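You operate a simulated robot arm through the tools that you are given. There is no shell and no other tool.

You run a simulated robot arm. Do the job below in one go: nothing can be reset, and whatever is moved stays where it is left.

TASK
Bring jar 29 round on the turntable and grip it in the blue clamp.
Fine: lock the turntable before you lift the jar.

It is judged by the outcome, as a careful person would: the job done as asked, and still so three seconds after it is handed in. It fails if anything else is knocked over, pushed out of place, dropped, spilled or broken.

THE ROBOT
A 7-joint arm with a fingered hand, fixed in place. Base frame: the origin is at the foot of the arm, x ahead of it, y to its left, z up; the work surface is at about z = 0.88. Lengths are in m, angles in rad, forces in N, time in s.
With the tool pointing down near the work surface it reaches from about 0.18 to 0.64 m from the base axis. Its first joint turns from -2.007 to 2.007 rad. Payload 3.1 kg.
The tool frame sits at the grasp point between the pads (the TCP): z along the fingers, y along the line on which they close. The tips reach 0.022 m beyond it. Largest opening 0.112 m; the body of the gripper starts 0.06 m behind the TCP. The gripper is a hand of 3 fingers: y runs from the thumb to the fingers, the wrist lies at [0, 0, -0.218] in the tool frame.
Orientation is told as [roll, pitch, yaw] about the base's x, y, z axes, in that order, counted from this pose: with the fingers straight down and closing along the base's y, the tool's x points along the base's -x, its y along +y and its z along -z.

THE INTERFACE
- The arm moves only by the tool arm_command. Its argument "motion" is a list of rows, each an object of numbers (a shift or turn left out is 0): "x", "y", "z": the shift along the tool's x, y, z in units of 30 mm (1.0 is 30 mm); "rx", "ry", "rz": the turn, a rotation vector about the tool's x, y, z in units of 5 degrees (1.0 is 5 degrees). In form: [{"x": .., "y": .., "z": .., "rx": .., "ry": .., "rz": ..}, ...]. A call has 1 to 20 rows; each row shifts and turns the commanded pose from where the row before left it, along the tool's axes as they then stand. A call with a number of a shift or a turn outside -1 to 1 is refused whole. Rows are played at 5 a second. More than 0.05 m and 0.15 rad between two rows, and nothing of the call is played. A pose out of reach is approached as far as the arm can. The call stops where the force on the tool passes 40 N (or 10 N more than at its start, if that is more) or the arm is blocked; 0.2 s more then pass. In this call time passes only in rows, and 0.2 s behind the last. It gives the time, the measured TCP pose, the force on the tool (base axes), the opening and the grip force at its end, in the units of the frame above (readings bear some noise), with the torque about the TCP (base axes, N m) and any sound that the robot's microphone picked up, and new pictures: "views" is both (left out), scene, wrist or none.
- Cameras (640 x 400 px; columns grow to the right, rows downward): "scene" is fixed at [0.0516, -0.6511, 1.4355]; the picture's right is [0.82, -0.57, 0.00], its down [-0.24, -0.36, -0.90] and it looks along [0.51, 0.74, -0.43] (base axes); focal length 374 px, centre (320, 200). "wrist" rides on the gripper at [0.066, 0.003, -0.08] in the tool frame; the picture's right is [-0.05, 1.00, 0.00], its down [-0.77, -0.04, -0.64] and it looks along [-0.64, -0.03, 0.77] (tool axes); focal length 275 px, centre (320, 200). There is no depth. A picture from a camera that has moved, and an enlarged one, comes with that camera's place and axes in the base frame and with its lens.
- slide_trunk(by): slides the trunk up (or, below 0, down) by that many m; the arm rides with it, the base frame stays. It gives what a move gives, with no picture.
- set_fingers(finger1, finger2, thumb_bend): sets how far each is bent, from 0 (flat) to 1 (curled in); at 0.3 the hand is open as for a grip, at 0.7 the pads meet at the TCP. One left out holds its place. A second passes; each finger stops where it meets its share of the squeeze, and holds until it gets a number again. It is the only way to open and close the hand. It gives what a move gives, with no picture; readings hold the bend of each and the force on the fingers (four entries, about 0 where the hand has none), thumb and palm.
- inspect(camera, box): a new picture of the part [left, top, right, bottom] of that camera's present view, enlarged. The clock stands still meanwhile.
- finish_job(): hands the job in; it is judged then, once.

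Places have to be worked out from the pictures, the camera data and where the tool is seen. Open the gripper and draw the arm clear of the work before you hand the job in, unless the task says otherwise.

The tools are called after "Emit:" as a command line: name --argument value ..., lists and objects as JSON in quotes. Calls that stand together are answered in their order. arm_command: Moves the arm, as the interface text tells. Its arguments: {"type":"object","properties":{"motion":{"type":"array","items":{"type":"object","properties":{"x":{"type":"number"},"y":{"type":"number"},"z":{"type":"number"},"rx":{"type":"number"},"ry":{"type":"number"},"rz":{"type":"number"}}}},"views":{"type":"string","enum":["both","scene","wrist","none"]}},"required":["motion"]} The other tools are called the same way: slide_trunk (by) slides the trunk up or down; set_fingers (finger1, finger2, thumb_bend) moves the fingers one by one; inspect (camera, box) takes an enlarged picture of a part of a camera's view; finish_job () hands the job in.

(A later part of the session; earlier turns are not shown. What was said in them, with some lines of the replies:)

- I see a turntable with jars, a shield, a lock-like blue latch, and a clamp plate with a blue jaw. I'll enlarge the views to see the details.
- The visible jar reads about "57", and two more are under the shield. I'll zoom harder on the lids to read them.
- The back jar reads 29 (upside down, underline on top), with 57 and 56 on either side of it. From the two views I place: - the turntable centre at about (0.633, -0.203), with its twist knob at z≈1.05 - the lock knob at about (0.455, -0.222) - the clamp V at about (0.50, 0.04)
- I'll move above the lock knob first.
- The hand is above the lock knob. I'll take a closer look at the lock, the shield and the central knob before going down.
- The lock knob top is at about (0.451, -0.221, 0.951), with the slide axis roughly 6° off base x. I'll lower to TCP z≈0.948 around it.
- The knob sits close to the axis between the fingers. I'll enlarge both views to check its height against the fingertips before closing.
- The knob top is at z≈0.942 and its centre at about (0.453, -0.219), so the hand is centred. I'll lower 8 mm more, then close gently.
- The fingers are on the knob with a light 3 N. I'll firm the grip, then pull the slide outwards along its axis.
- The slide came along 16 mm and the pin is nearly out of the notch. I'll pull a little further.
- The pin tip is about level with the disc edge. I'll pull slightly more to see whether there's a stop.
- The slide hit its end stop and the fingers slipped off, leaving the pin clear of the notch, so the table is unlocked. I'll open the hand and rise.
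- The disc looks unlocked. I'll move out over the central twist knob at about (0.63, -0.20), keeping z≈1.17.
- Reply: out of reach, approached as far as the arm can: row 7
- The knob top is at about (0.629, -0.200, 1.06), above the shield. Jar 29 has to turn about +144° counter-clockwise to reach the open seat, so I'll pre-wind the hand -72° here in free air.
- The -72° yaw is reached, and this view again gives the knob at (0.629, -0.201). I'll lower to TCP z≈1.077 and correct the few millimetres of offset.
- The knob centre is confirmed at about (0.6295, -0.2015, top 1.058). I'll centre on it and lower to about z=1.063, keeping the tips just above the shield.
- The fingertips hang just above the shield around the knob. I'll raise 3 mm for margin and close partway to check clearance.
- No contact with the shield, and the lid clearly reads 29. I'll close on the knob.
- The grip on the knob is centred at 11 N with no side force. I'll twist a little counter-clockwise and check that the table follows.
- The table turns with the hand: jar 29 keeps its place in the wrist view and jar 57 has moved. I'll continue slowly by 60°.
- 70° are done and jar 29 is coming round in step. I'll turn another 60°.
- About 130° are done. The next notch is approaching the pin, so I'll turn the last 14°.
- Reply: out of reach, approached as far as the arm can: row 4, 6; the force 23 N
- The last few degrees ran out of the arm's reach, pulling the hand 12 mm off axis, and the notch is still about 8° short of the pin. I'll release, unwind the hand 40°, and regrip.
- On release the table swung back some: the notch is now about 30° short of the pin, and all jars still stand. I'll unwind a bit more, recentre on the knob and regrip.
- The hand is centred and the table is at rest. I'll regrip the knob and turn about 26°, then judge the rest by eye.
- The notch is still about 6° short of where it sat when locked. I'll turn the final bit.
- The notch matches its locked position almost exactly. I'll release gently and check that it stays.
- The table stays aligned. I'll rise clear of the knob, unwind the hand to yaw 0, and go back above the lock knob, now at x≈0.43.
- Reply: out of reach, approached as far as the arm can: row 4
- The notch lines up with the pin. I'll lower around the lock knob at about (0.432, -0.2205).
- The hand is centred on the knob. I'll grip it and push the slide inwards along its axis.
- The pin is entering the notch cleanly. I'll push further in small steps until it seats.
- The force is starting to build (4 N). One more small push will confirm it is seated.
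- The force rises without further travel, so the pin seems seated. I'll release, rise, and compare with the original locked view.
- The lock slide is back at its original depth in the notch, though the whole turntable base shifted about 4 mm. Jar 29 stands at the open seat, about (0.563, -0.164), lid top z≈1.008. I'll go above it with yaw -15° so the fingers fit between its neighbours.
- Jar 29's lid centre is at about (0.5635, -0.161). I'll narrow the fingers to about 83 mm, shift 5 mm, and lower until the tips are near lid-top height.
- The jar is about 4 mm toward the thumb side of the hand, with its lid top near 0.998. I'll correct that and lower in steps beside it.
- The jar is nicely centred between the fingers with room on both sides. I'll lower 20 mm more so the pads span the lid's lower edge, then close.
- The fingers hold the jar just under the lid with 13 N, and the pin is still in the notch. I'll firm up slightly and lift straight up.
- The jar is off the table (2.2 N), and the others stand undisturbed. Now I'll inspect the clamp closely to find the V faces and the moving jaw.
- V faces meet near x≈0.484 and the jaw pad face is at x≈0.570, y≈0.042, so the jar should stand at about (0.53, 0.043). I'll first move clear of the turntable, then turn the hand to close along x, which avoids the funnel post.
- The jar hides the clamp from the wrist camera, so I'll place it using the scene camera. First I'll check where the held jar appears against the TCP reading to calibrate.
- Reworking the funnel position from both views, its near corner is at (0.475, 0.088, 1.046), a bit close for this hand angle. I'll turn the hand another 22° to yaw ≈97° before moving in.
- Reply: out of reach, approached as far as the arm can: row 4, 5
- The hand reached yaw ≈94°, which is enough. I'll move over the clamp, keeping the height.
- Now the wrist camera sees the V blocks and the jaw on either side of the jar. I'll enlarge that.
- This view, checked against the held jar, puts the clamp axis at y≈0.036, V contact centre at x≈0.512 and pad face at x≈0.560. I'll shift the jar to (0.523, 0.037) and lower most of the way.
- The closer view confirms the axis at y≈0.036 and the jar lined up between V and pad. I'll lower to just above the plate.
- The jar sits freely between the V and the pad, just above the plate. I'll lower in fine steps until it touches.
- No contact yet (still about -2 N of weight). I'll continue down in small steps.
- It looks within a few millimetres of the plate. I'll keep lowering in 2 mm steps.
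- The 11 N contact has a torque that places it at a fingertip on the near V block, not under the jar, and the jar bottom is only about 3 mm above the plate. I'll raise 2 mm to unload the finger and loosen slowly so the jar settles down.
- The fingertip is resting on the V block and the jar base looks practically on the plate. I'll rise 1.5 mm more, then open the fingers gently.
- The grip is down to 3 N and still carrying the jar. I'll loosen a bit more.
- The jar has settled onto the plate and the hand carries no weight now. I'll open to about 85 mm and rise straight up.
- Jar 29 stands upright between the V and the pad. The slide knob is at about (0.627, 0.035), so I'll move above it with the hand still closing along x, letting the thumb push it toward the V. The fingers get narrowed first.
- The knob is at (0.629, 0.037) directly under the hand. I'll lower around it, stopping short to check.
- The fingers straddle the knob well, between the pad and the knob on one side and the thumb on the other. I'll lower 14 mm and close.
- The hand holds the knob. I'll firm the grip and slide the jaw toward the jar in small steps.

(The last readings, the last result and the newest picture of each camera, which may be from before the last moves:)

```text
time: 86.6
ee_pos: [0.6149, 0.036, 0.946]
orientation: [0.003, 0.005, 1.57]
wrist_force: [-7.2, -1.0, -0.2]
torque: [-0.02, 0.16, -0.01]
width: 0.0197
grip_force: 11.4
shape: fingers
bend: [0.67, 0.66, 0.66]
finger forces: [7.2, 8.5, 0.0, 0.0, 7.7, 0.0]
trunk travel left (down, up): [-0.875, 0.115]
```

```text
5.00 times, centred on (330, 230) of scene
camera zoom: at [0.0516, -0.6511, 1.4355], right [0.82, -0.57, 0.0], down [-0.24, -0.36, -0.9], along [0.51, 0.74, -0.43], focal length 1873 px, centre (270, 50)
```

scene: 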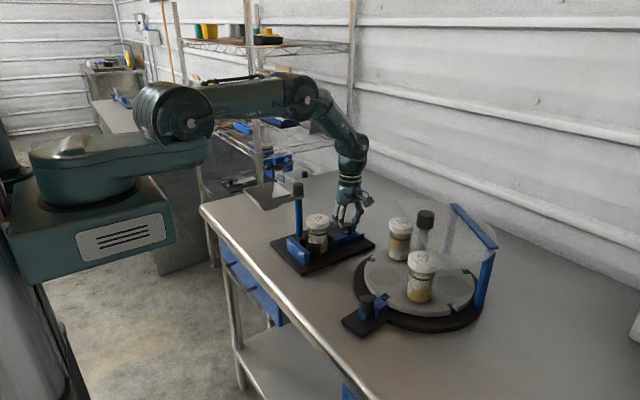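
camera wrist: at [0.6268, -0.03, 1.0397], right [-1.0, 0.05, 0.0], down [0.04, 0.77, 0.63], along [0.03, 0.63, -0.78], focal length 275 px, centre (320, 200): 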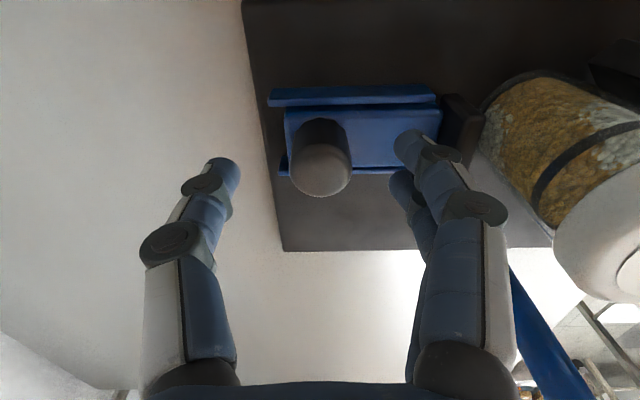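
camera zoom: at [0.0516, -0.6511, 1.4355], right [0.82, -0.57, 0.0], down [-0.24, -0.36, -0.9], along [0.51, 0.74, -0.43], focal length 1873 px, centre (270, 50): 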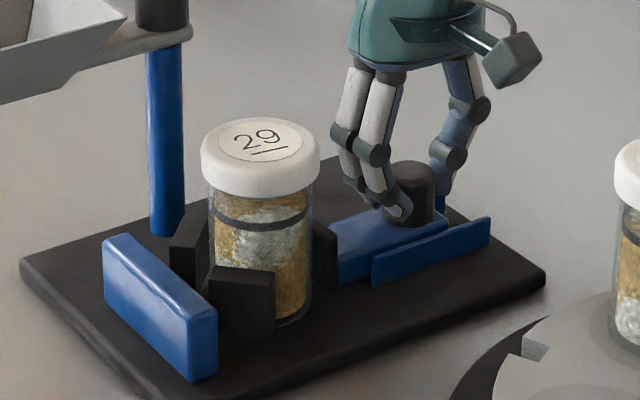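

The force reads -7 N in x and the load sits on the finger side, so the jaw itself is pulling toward the jar (spring action). I'll follow it in small steps.

Emit:
arm_command --motion '[{"y": 0.07}, {"y": 0.07}]' --views "none"

Emit:
arm_command --motion '[{"y": 0.07}, {"y": 0.07}]' --views "none"

Emit:
inspect --camera "scene" --box '[280, 190, 380, 270]'

```text
time: 87.2
ee_pos: [0.6132, 0.0358, 0.9462]
orientation: [0.0, 0.004, 1.569]
wrist_force: [-6.3, -0.6, 0.4]
torque: [0.0, 0.13, -0.04]
width: 0.0197
grip_force: 12.1
shape: fingers
bend: [0.67, 0.66, 0.66]
finger forces: [7.1, 8.1, 0.0, 0.0, 8.2, 0.0]
trunk travel left (down, up): [-0.875, 0.115]
```

```text
time: 87.8
ee_pos: [0.6076, 0.0357, 0.946]
orientation: [-0.002, 0.005, 1.571]
wrist_force: [-3.6, -0.5, -0.2]
torque: [0.02, 0.12, -0.03]
width: 0.0196
grip_force: 11.1
shape: fingers
bend: [0.67, 0.66, 0.66]
finger forces: [6.4, 7.6, 0.1, 0.0, 9.2, 0.0]
trunk travel left (down, up): [-0.875, 0.115]
```

```text
5.00 times, centred on (330, 230) of scene
camera zoom: at [0.0516, -0.6511, 1.4355], right [0.82, -0.57, 0.0], down [-0.24, -0.36, -0.9], along [0.51, 0.74, -0.43], focal length 1873 px, centre (270, 50)
```

zoom: 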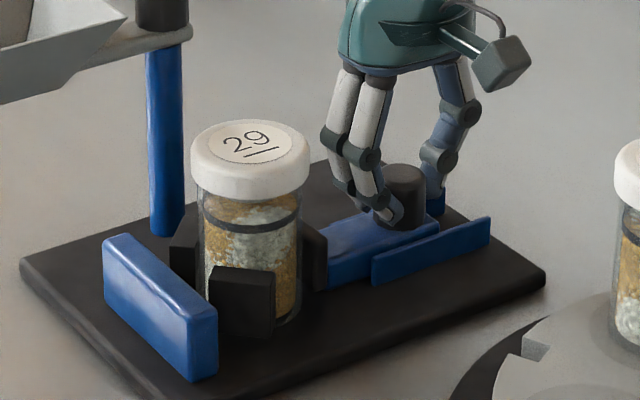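

The jar is sliding into the V as the jaw follows, and the force is easing. I'll continue.

Emit:
arm_command --motion '[{"y": 0.07}, {"y": 0.07}]' --views "none"

Emit:
inspect --camera "scene" --box '[280, 190, 380, 270]'

```text
time: 88.4
ee_pos: [0.6051, 0.0348, 0.9454]
orientation: [-0.001, 0.005, 1.569]
wrist_force: [2.0, -0.8, 0.0]
torque: [0.01, -0.08, -0.03]
width: 0.0195
grip_force: 11.8
shape: fingers
bend: [0.68, 0.66, 0.66]
finger forces: [5.1, 6.1, 0.0, 0.1, 12.1, 0.1]
trunk travel left (down, up): [-0.875, 0.115]
```

```text
5.00 times, centred on (330, 230) of scene
camera zoom: at [0.0516, -0.6511, 1.4355], right [0.82, -0.57, 0.0], down [-0.24, -0.36, -0.9], along [0.51, 0.74, -0.43], focal length 1873 px, centre (270, 50)
```

zoom: 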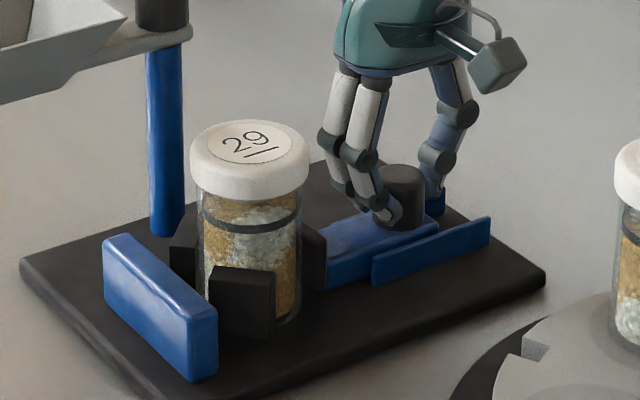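

The reaction has turned to +2 N, so the jar is against the V and the jaw is tight. One small extra push to seat it, then check.

Emit:
arm_command --motion '[{"y": 0.08}, {"y": 0.06}]' --views "none"

Emit:
inspect --camera "scene" --box '[280, 190, 380, 270]'

Emit:
inspect --camera "wrist" --box '[240, 0, 640, 250]'

```text
time: 89.0
ee_pos: [0.602, 0.0355, 0.9451]
orientation: [-0.004, 0.004, 1.571]
wrist_force: [8.4, -0.6, 1.5]
torque: [0.01, -0.29, -0.06]
width: 0.0196
grip_force: 11.9
shape: fingers
bend: [0.69, 0.68, 0.65]
finger forces: [3.3, 4.7, 0.1, 0.0, 15.3, 0.1]
trunk travel left (down, up): [-0.875, 0.115]
```

```text
5.00 times, centred on (330, 230) of scene
camera zoom: at [0.0516, -0.6511, 1.4355], right [0.82, -0.57, 0.0], down [-0.24, -0.36, -0.9], along [0.51, 0.74, -0.43], focal length 1873 px, centre (270, 50)
```

zoom: 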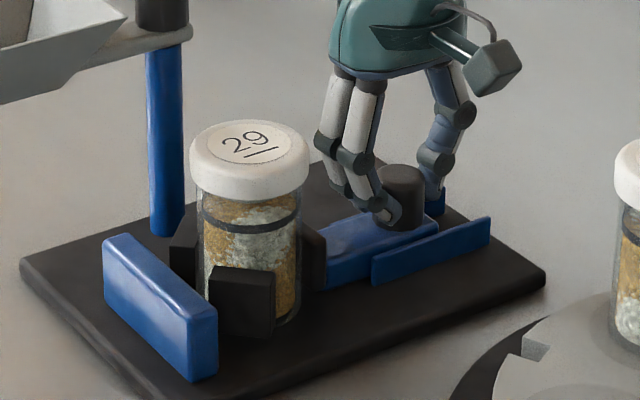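

```text
1.60 times, centred on (440, 125) of wrist
camera zoom: at [0.5997, -0.0304, 1.0256], right [-1.0, 0.05, 0.0], down [0.04, 0.77, 0.63], along [0.03, 0.63, -0.77], focal length 440 px, centre (128, 320)
```

zoom: 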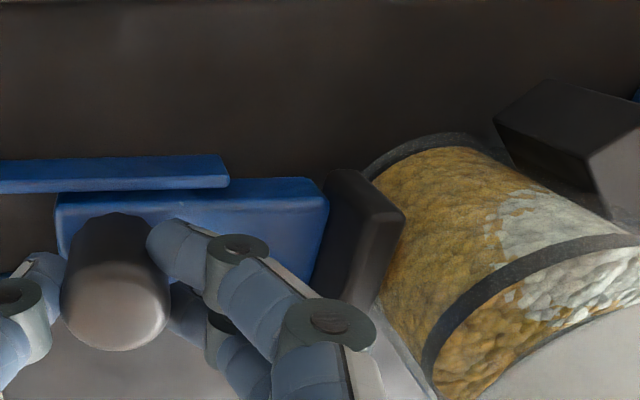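

The jaw is tight (8 N) and the clamp plate has not moved. I'll ease the hand back 2 mm to unload it, then open the fingers only slightly so they stay clear of the jar.

Emit:
arm_command --motion '[{"y": -0.09}]' --views "none"

Emit:
set_fingers --finger1 0.5 --finger2 0.5 --thumb_bend 0.45

Emit:
inspect --camera "scene" --box '[280, 190, 380, 270]'

Emit:
inspect --camera "wrist" --box '[140, 0, 540, 250]'

```text
time: 89.4
ee_pos: [0.6031, 0.0344, 0.9462]
orientation: [0.001, 0.006, 1.57]
wrist_force: [4.1, 0.4, 2.2]
torque: [-0.02, -0.17, -0.02]
width: 0.0195
grip_force: 11.8
shape: fingers
bend: [0.69, 0.68, 0.66]
finger forces: [4.3, 5.7, 0.0, 0.0, 13.4, 0.0]
trunk travel left (down, up): [-0.875, 0.115]
```

```text
time: 90.4
ee_pos: [0.6045, 0.0355, 0.9462]
orientation: [0.0, 0.005, 1.569]
wrist_force: [0.2, -0.2, 0.2]
torque: [-0.02, -0.01, 0.01]
width: 0.0618
grip_force: 0.1
shape: fingers
bend: [0.5, 0.5, 0.45]
finger forces: [0.0, 0.0, 0.2, 0.1, 0.0, 0.0]
trunk travel left (down, up): [-0.875, 0.115]
```

```text
5.00 times, centred on (330, 230) of scene
camera zoom: at [0.0516, -0.6511, 1.4355], right [0.82, -0.57, 0.0], down [-0.24, -0.36, -0.9], along [0.51, 0.74, -0.43], focal length 1873 px, centre (270, 50)
```

zoom: 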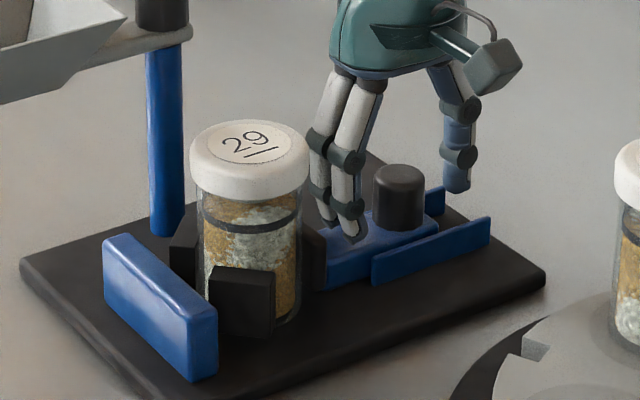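

```text
1.60 times, centred on (340, 125) of wrist
camera zoom: at [0.6001, -0.0303, 1.026], right [-1.0, 0.05, 0.0], down [0.04, 0.77, 0.63], along [0.03, 0.63, -0.77], focal length 440 px, centre (288, 320)
```

zoom: 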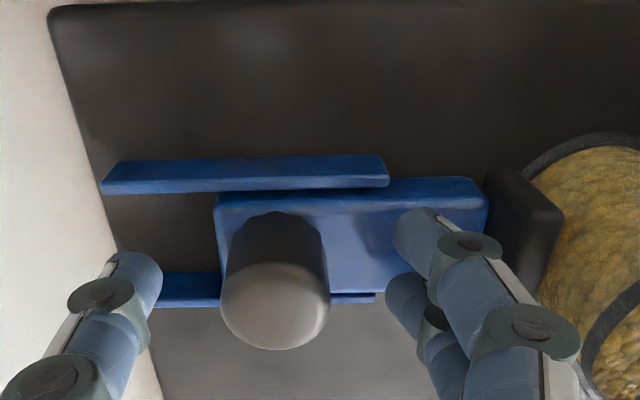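

The jaw stays closed against the jar after release. I'll rise straight up and clear.

Emit:
arm_command --motion '[{"z": -0.4}, {"z": -0.7}, {"z": -0.9}, {"z": -0.9}, {"z": -1}, {"z": -1}, {"z": -1}, {"z": -0.5}]'

Emit:
inspect --camera "scene" --box '[280, 190, 380, 270]'

Emit:
inspect --camera "wrist" --box '[240, 0, 560, 200]'

Emit:
inspect --camera "scene" --box '[330, 190, 510, 350]'

```text
time: 92.2
ee_pos: [0.6047, 0.0366, 1.1391]
orientation: [-0.002, 0.005, 1.57]
wrist_force: [-0.4, -0.2, 0.9]
torque: [0.0, 0.0, 0.0]
width: 0.0616
grip_force: 0.0
shape: fingers
bend: [0.5, 0.5, 0.45]
finger forces: [0.0, 0.0, 0.1, 0.0, 0.1, 0.0]
trunk travel left (down, up): [-0.875, 0.115]
camera wrist: at [0.6012, -0.029, 1.2198], right [-1.0, 0.05, 0.0], down [0.04, 0.77, 0.63], along [0.03, 0.63, -0.77], focal length 275 px, centre (320, 200)
```

scene: 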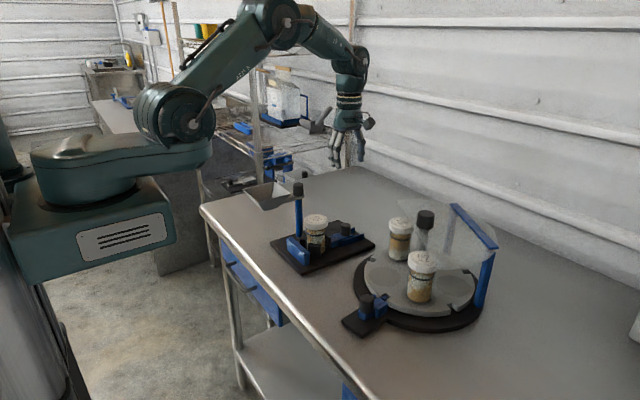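
wrist: 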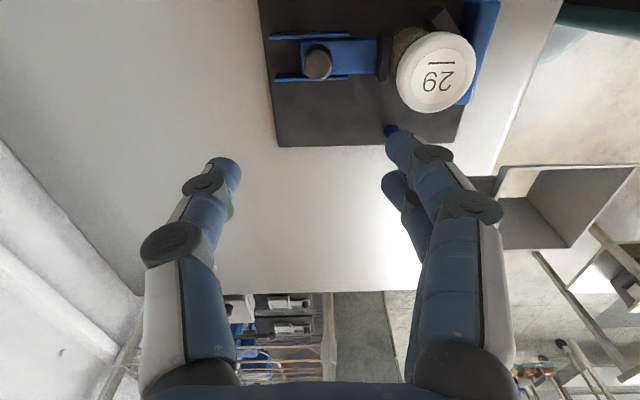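

```text
5.00 times, centred on (330, 230) of scene
camera zoom: at [0.0516, -0.6511, 1.4355], right [0.82, -0.57, 0.0], down [-0.24, -0.36, -0.9], along [0.51, 0.74, -0.43], focal length 1873 px, centre (270, 50)
```

zoom: 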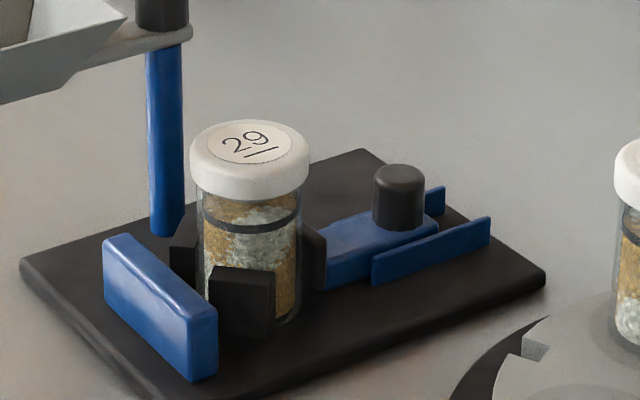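

```text
2.00 times, centred on (400, 100) of wrist
camera zoom: at [0.6012, -0.029, 1.2198], right [-1.0, 0.05, 0.0], down [0.04, 0.77, 0.63], along [0.03, 0.63, -0.77], focal length 551 px, centre (160, 400)
```

zoom: 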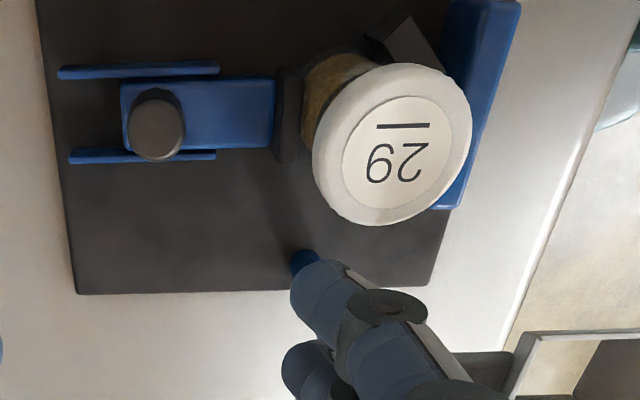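

```text
2.50 times, centred on (420, 270) of scene
camera zoom: at [0.0516, -0.6511, 1.4355], right [0.82, -0.57, 0.0], down [-0.24, -0.36, -0.9], along [0.51, 0.74, -0.43], focal length 936 px, centre (70, 25)
```

zoom: 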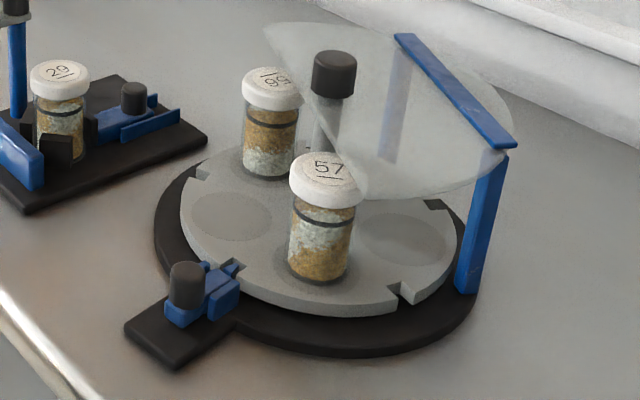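

Jar 29 is held between the V and the jaw, the pin is in its notch, and the other jars stand upright. I'll open the hand fully and draw the arm up and back.

Emit:
set_fingers --finger1 0.3 --finger2 0.3 --thumb_bend 0.3

Emit:
arm_command --motion '[{"y": 0.5, "z": -0.8}, {"y": 0.5, "z": -0.8}, {"y": 0.7, "z": -0.8}, {"y": 0.8, "z": -0.8}, {"y": 0.9, "z": -0.6}, {"y": 0.9}, {"y": 0.9}]'

Emit:
inspect --camera "scene" --box '[240, 170, 380, 280]'

Emit:
inspect --camera "scene" --box '[335, 275, 425, 345]'

```text
time: 93.2
ee_pos: [0.6045, 0.0373, 1.1388]
orientation: [-0.002, 0.005, 1.569]
wrist_force: [-0.6, 0.5, -0.8]
torque: [-0.01, -0.04, -0.01]
width: 0.111
grip_force: 0.0
shape: fingers
bend: [0.3, 0.3, 0.3]
finger forces: [0.1, 0.0, 0.0, 0.1, 0.0, 0.0]
trunk travel left (down, up): [-0.875, 0.115]
```

```text
time: 94.8
ee_pos: [0.4457, 0.0374, 1.2533]
orientation: [-0.001, 0.006, 1.571]
wrist_force: [-0.2, 0.6, 0.0]
torque: [0.03, -0.05, -0.02]
width: 0.1113
grip_force: 0.0
shape: fingers
bend: [0.3, 0.3, 0.3]
finger forces: [0.0, 0.1, 0.0, 0.0, 0.0, 0.0]
trunk travel left (down, up): [-0.875, 0.115]
camera wrist: at [0.4431, -0.0285, 1.3338], right [-1.0, 0.05, 0.0], down [0.04, 0.77, 0.63], along [0.03, 0.63, -0.77], focal length 275 px, centre (320, 200)
```

scene: 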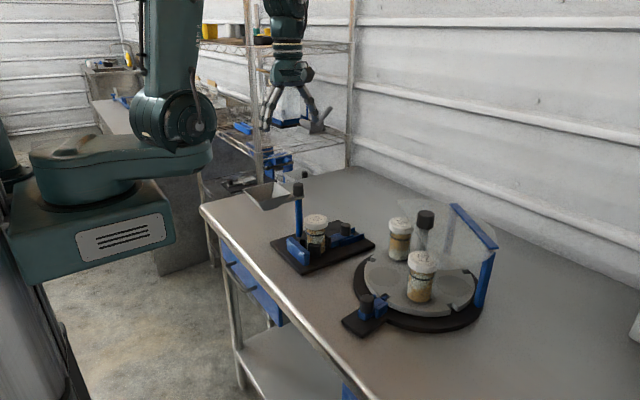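
wrist: 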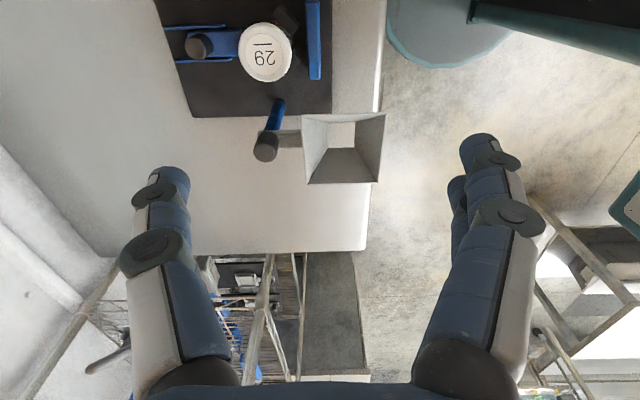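

```text
3.64 times, centred on (310, 225) of scene
camera zoom: at [0.0516, -0.6511, 1.4355], right [0.82, -0.57, 0.0], down [-0.24, -0.36, -0.9], along [0.51, 0.74, -0.43], focal length 1362 px, centre (356, 109)
```

zoom: 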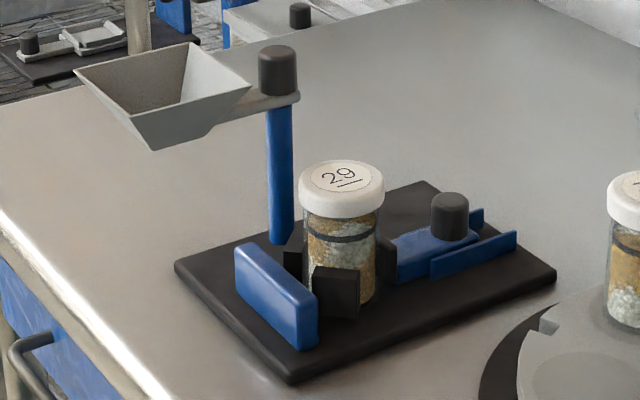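

```text
5.71 times, centred on (380, 310) of scene
camera zoom: at [0.0516, -0.6511, 1.4355], right [0.82, -0.57, 0.0], down [-0.24, -0.36, -0.9], along [0.51, 0.74, -0.43], focal length 2140 px, centre (-23, -429)
```

zoom: 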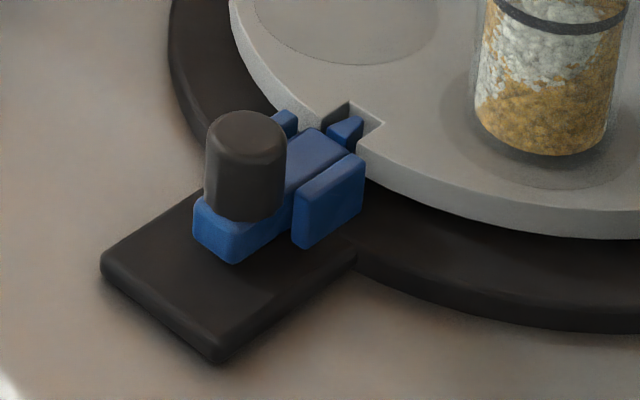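

Jar 29 is gripped in the blue clamp, the turntable is locked, the other jars are upright, and the arm is open and clear. The one flaw is the turntable base, which shifted about 4 mm while I was pushing the lock home. I'm handing the job in.

Emit:
finish_job

```text
The job is handed in.
```

Jar 29 is gripped in the blue clamp, pressed against the V blocks by the sliding jaw. It stayed put when I let go. I locked the turntable before lifting the jar, and the pin is still in its notch.

- **Turntable moved slightly:** its base shifted about 4 mm on the bench while I pushed the lock home. I left it there rather than risk disturbing the lock.
- **Extra turn:** near the end of the first turn the arm ran out of reach and the table swung back about 20°. I gripped the knob again and finished the turn before locking. No jars tipped.
- **Setting the jar down:** a fingertip touched one of the V blocks, so I loosened the grip and let the jar settle the last 2–3 mm onto the plate.

Jars 57 and 56 are still upright in their seats, now turned round with the table. The clamp plate and funnel stayed where they were. The hand is open and the arm is clear of the work.
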